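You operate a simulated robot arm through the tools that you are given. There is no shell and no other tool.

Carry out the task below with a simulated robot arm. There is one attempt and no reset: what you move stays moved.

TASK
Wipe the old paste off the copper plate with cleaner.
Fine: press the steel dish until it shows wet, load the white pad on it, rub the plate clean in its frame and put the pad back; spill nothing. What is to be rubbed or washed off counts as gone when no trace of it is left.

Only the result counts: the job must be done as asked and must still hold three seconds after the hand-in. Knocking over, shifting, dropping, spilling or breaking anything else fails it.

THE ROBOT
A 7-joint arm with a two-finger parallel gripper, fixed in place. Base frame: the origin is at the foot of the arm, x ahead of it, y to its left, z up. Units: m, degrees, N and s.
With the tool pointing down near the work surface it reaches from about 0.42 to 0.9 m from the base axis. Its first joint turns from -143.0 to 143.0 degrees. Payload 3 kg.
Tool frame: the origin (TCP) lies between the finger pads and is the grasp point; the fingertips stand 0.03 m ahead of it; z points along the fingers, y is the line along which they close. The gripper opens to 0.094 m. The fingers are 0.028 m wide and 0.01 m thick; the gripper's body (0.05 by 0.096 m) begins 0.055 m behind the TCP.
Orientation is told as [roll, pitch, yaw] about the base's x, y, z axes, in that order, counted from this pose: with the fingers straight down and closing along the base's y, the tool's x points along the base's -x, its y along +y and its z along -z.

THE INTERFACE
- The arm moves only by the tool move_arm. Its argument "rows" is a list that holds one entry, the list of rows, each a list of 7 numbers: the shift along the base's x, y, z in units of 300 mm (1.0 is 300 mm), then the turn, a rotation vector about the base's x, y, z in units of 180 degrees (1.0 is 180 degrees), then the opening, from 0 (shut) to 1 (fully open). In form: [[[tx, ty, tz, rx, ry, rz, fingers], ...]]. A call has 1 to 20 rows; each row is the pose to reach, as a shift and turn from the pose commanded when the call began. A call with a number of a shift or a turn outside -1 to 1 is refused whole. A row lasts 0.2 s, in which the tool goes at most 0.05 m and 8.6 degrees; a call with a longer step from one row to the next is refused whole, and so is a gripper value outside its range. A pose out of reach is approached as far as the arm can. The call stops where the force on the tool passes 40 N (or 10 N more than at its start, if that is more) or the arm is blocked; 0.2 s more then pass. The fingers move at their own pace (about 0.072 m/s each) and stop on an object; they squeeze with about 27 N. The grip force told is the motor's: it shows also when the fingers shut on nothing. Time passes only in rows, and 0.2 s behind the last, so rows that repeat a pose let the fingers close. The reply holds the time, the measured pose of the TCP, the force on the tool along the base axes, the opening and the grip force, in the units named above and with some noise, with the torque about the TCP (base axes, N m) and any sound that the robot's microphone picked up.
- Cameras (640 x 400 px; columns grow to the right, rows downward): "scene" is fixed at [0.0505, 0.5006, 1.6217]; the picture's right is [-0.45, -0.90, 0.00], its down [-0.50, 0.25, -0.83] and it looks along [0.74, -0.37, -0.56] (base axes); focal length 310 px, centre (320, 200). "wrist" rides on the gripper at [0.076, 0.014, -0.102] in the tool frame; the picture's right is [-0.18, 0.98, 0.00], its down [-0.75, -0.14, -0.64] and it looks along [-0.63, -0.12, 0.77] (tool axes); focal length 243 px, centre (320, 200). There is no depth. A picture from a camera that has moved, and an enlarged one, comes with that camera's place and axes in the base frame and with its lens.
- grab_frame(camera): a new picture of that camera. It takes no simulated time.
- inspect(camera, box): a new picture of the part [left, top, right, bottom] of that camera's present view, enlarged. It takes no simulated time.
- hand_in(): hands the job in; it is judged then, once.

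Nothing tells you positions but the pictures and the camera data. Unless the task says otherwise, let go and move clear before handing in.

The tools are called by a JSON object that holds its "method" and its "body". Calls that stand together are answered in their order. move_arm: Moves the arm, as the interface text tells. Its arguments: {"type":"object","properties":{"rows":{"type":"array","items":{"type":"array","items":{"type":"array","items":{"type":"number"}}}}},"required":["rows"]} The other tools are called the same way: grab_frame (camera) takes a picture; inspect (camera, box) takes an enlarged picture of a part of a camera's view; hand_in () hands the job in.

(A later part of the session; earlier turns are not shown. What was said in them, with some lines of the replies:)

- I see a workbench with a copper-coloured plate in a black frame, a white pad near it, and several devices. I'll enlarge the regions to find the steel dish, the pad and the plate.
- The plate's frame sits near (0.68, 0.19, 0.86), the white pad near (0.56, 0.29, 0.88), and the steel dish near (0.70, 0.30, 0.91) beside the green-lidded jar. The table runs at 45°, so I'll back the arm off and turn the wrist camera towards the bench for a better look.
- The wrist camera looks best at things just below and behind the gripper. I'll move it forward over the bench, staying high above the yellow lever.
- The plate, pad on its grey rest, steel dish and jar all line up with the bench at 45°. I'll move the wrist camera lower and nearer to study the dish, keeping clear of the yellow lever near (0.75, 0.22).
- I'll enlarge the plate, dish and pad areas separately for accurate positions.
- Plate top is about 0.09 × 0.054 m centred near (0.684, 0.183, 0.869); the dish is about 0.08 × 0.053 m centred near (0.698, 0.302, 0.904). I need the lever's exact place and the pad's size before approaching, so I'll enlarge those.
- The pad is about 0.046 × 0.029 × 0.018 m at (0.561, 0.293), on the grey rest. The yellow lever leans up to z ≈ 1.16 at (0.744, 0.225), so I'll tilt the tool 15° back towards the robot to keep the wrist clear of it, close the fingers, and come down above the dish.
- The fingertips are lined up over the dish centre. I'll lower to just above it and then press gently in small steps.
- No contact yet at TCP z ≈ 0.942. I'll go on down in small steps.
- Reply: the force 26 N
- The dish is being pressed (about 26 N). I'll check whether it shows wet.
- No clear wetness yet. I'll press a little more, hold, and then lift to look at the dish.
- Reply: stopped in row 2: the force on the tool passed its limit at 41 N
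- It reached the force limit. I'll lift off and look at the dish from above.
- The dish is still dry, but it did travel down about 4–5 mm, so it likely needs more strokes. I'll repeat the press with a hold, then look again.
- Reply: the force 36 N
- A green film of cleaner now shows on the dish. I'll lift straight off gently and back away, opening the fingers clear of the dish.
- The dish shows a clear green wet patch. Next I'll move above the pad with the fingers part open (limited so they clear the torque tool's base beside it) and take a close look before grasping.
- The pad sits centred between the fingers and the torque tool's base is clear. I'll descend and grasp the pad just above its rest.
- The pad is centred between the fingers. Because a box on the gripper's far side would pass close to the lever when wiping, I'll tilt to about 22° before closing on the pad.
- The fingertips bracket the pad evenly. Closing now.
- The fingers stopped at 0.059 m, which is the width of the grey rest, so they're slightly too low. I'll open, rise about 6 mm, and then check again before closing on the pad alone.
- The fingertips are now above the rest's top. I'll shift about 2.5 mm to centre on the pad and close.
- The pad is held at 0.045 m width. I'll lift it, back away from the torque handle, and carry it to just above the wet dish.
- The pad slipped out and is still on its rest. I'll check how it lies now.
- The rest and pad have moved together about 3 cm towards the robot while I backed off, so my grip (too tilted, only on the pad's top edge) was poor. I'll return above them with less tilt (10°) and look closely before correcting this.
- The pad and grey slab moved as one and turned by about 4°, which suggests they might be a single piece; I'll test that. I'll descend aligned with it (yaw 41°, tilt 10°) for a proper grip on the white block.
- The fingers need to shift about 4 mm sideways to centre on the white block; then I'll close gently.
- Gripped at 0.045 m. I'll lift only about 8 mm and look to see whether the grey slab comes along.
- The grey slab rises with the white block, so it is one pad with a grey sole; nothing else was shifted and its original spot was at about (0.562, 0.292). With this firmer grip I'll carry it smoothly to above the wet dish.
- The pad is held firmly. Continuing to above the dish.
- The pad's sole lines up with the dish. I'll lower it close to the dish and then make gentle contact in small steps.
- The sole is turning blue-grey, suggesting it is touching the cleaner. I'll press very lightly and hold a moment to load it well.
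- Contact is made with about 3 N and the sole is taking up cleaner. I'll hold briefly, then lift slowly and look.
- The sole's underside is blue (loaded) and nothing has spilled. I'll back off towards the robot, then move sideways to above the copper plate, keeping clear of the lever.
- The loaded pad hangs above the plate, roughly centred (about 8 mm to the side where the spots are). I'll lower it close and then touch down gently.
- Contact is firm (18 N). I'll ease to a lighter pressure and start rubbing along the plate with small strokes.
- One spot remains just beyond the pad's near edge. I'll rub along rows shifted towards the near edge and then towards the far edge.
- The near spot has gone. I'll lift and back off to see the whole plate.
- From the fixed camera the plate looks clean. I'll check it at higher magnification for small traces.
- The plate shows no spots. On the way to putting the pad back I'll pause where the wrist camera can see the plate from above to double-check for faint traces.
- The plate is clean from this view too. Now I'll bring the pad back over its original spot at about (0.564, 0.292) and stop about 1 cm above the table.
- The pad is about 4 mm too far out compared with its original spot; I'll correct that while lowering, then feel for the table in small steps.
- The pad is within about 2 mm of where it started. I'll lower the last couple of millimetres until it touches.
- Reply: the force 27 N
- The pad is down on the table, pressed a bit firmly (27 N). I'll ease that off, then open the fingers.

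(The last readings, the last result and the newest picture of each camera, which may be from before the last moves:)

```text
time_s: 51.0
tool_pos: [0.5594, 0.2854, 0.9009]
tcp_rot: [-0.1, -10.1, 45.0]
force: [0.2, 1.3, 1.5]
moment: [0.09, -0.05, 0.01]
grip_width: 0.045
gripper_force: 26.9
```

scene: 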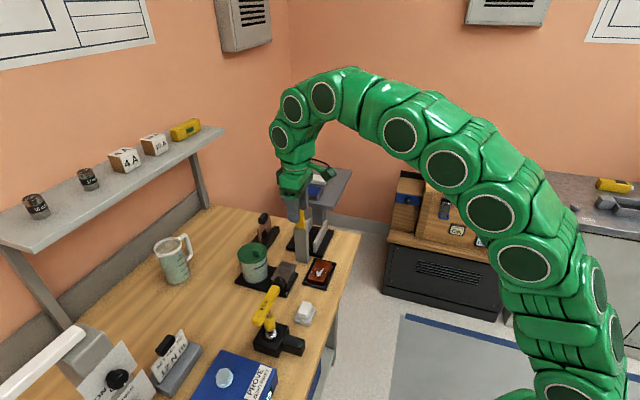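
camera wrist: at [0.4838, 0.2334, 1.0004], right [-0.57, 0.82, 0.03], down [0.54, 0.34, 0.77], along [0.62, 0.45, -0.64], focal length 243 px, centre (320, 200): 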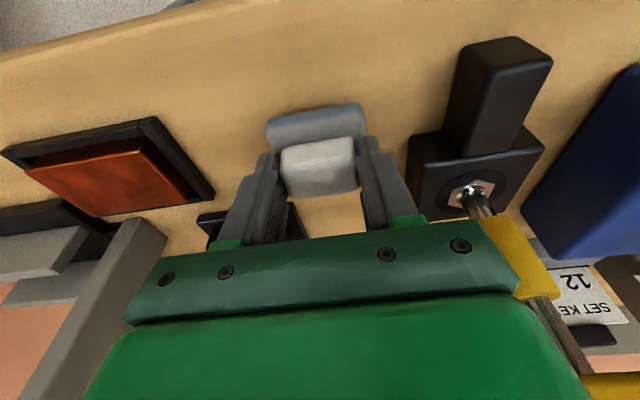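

{"method": "move_arm", "body": {"rows": [[[0, 0, 0, 0, 0, 0, 0.52], [0, 0, 0, 0, 0, 0, 0.6], [0, 0, 0, 0, 0, 0, 0.66], [0, 0, 0, 0, 0, 0, 0.66]]]}}

{"method": "inspect", "body": {"camera": "wrist", "box": [240, 80, 400, 180]}}

{"method": "inspect", "body": {"camera": "scene", "box": [264, 285, 344, 335]}}

```text
time_s: 52.0
tool_pos: [0.5585, 0.2863, 0.9009]
tcp_rot: [-0.1, -10.1, 45.0]
force: [-0.9, 0.2, 0.8]
moment: [-0.04, -0.02, -0.02]
grip_width: 0.0621
gripper_force: 0.1
```

```text
4.00 times, centred on (320, 130) of wrist
camera zoom: at [0.4823, 0.2297, 0.9886], right [-0.57, 0.82, 0.03], down [0.54, 0.34, 0.76], along [0.62, 0.45, -0.64], focal length 970 px, centre (320, 480)
```

zoom: 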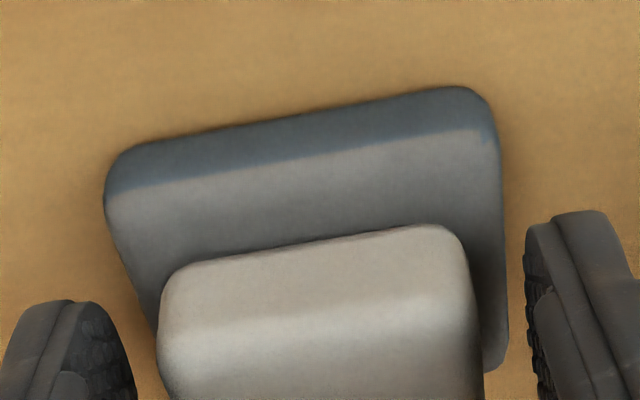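

```text
8.00 times, centred on (304, 310) of scene
camera zoom: at [0.0505, 0.5006, 1.6217], right [-0.45, -0.9, 0.0], down [-0.5, 0.25, -0.83], along [0.74, -0.37, -0.56], focal length 2476 px, centre (448, -680)
```

zoom: 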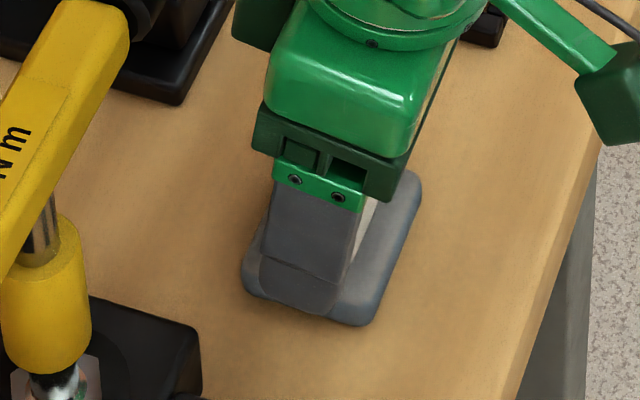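

The pad is released and stands free between the fingers. I'll lift straight up and back away, then look over the whole scene.

{"method": "move_arm", "body": {"rows": [[[0, 0, 0.02, 0, 0, 0, 0.66], [0, 0, 0.06, 0, 0, 0, 0.66], [0, 0, 0.12, 0, 0, 0, 0.66], [-0.05, -0.06, 0.22, 0, 0, 0, 0.66], [-0.12, -0.15, 0.32, 0, 0, 0, 0.66], [-0.18, -0.25, 0.42, 0, 0, 0, 0.66], [-0.22, -0.36, 0.52, 0, 0, 0, 0.66]]]}}

{"method": "grab_frame", "body": {"camera": "wrist"}}

{"method": "grab_frame", "body": {"camera": "scene"}}

{"method": "inspect", "body": {"camera": "scene", "box": [264, 285, 344, 335]}}

{"method": "inspect", "body": {"camera": "scene", "box": [290, 250, 346, 285]}}

```text
time_s: 53.6
tool_pos: [0.49, 0.1774, 1.0577]
tcp_rot: [-0.1, -10.2, 45.0]
force: [0.2, -0.2, 0.3]
moment: [0.0, -0.01, -0.03]
grip_width: 0.0619
gripper_force: 0.1
```

```text
taken
camera wrist: at [0.4135, 0.1217, 1.1447], right [-0.57, 0.82, 0.03], down [0.54, 0.35, 0.77], along [0.62, 0.45, -0.64], focal length 243 px, centre (320, 200)
```

wrist: 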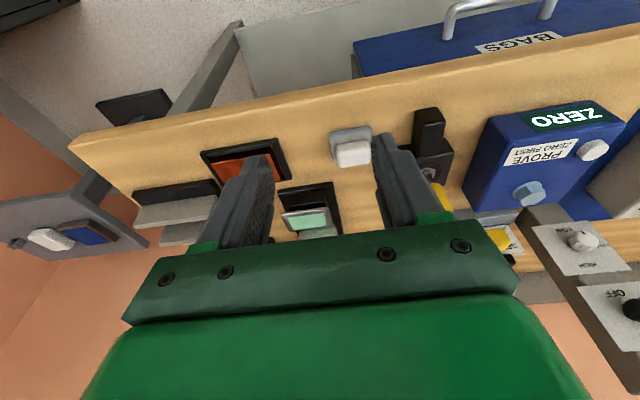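

```text
taken
```

scene: 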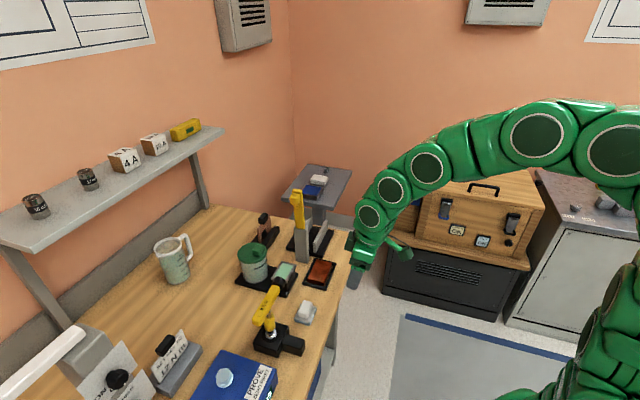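

```text
8.00 times, centred on (304, 310) of scene
camera zoom: at [0.0505, 0.5006, 1.6217], right [-0.45, -0.9, 0.0], down [-0.5, 0.25, -0.83], along [0.74, -0.37, -0.56], focal length 2476 px, centre (448, -680)
```

zoom: 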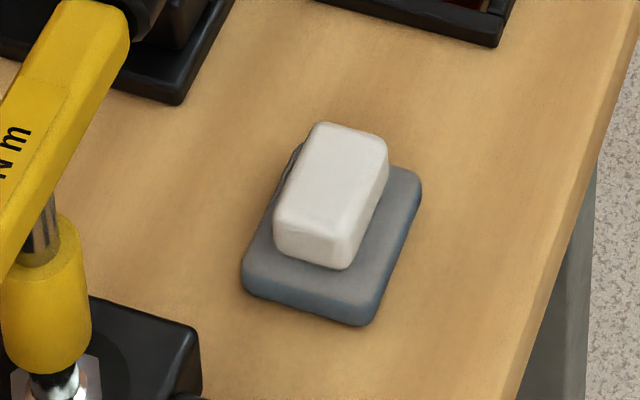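

```text
11.43 times, centred on (318, 268) of scene
camera zoom: at [0.0505, 0.5006, 1.6217], right [-0.45, -0.9, 0.0], down [-0.5, 0.25, -0.83], along [0.74, -0.37, -0.56], focal length 3537 px, centre (343, -571)
```

zoom: 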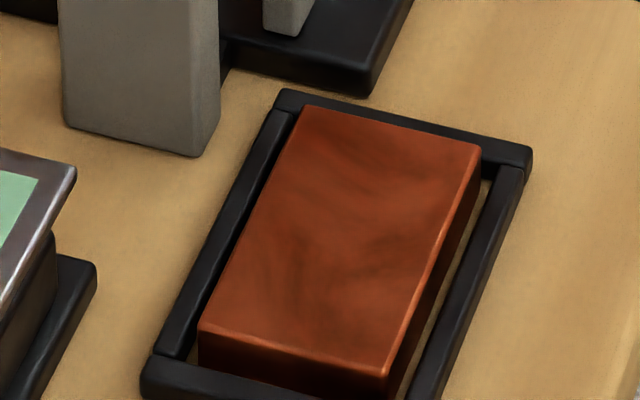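

The pad stands back on its spot within 2–3 mm, and everything else looks as at the start. I'll take one last close look down onto the plate with the wrist camera.

{"method": "move_arm", "body": {"rows": [[[0.09, -0.03, 0.077, 0, 0, 0, 0.66], [0.18, -0.06, 0.154, 0, 0, 0, 0.66], [0.27, -0.09, 0.23, 0, 0, 0, 0.66], [0.367, -0.123, 0.307, 0, 0, 0, 0.66], [0.367, -0.123, 0.307, 0, 0, 0, 0.66]]]}}

{"method": "grab_frame", "body": {"camera": "wrist"}}

{"method": "inspect", "body": {"camera": "wrist", "box": [250, 60, 362, 130]}}

{"method": "inspect", "body": {"camera": "wrist", "box": [274, 82, 338, 122]}}

```text
time_s: 54.8
tool_pos: [0.6001, 0.1409, 1.1512]
tcp_rot: [-0.1, -10.1, 45.0]
force: [-0.2, 0.5, 0.2]
moment: [-0.01, -0.02, 0.01]
grip_width: 0.062
gripper_force: 0.1
```

```text
taken
camera wrist: at [0.5237, 0.0845, 1.2386], right [-0.57, 0.82, 0.03], down [0.54, 0.34, 0.76], along [0.62, 0.45, -0.64], focal length 243 px, centre (320, 200)
```

wrist: 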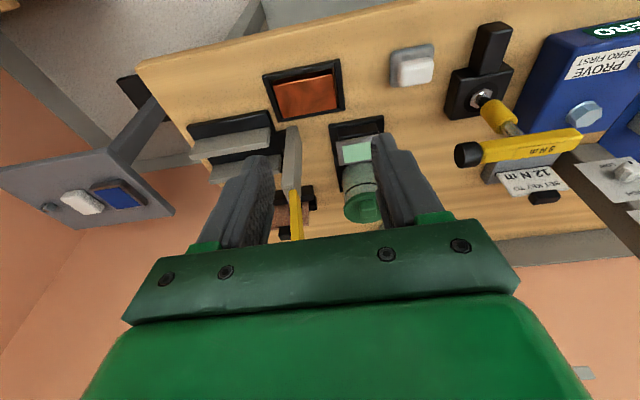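

```text
5.71 times, centred on (306, 95) of wrist
camera zoom: at [0.5237, 0.0845, 1.2386], right [-0.57, 0.82, 0.03], down [0.54, 0.34, 0.76], along [0.62, 0.45, -0.64], focal length 1386 px, centre (400, 800)
```

zoom: 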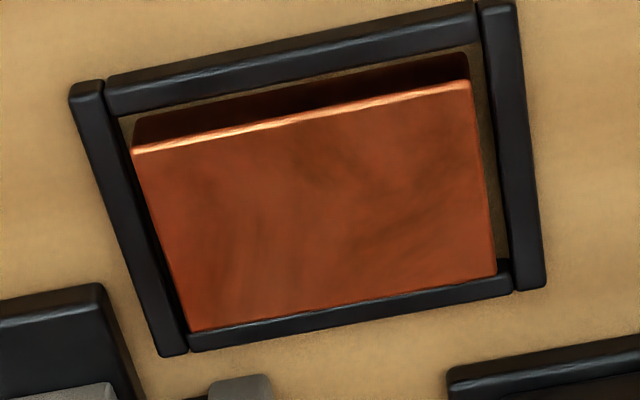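

```text
10.00 times, centred on (306, 102) of wrist
camera zoom: at [0.5237, 0.0845, 1.2386], right [-0.57, 0.82, 0.03], down [0.54, 0.34, 0.76], along [0.62, 0.45, -0.64], focal length 2426 px, centre (460, 1180)
```

zoom: 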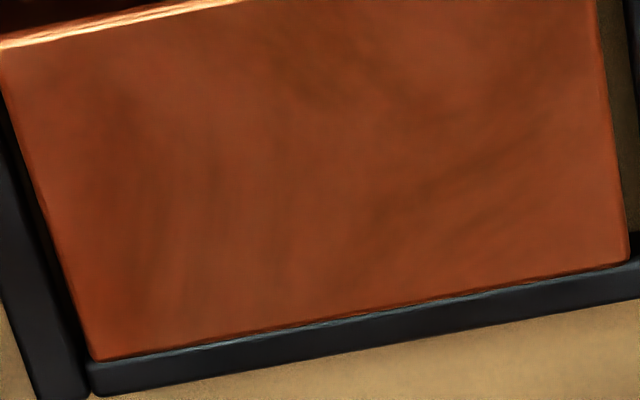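

The plate is spotless. I'll make one comparison of the frame and dispenser positions with the starting view before handing in.

{"method": "inspect", "body": {"camera": "scene", "box": [230, 240, 342, 310]}}

{"method": "inspect", "body": {"camera": "scene", "box": [220, 180, 380, 280]}}

```text
5.71 times, centred on (286, 275) of scene
camera zoom: at [0.0505, 0.5006, 1.6217], right [-0.45, -0.9, 0.0], down [-0.5, 0.25, -0.83], along [0.74, -0.37, -0.56], focal length 1768 px, centre (514, -229)
```

zoom: 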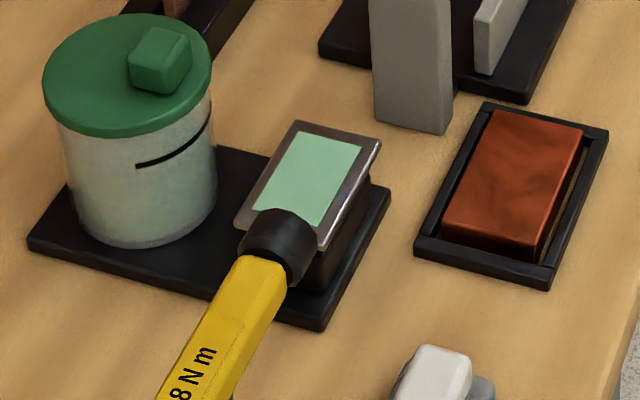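

```text
4.00 times, centred on (300, 230) of scene
camera zoom: at [0.0505, 0.5006, 1.6217], right [-0.45, -0.9, 0.0], down [-0.5, 0.25, -0.83], along [0.74, -0.37, -0.56], focal length 1238 px, centre (400, 80)
```

zoom: 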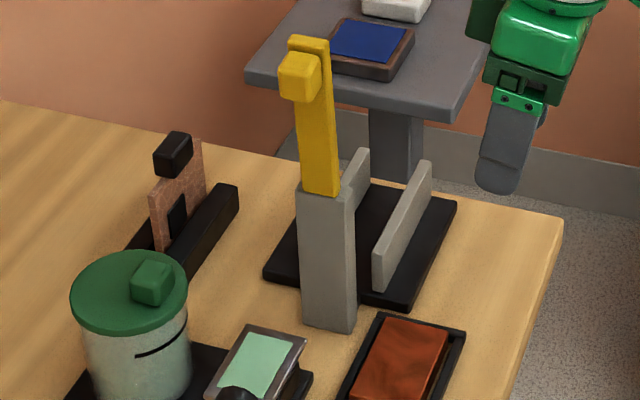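

The plate is clean in its frame and the pad is back on its spot. The jar, dish, lever and torque tool are where they started, nothing has spilled, and the gripper is open and clear, so I'm handing in.

{"method": "hand_in", "body": {}}

```text
The job is handed in.
```

The copper plate is wiped clean and the job is handed in. I don't have the judge's result yet.

- **Dish:** I pressed it twice. It stayed dry after the first press and showed a green film of cleaner on the second.
- **Pad:** Its underside turned blue-grey on the wet dish, so I took it as loaded.
- **Plate:** I rubbed it in its frame. Close-up views from both cameras show no paste left.
- **Pad return:** The pad is back on its original spot, within about 2–3 mm.
- **Everything else:** The frame, jar, lever and torque tool look unmoved, I saw no spill, and the gripper is open and clear.

**Slip on the first pickup:** My first grip on the pad was poor and it slipped out, possibly from a few centimetres up. It ended up standing upright about 3 cm from its spot. I picked it up again with a firmer grip before loading it. No sound was reported and I saw no damage, but a strict judge could count that as a drop.
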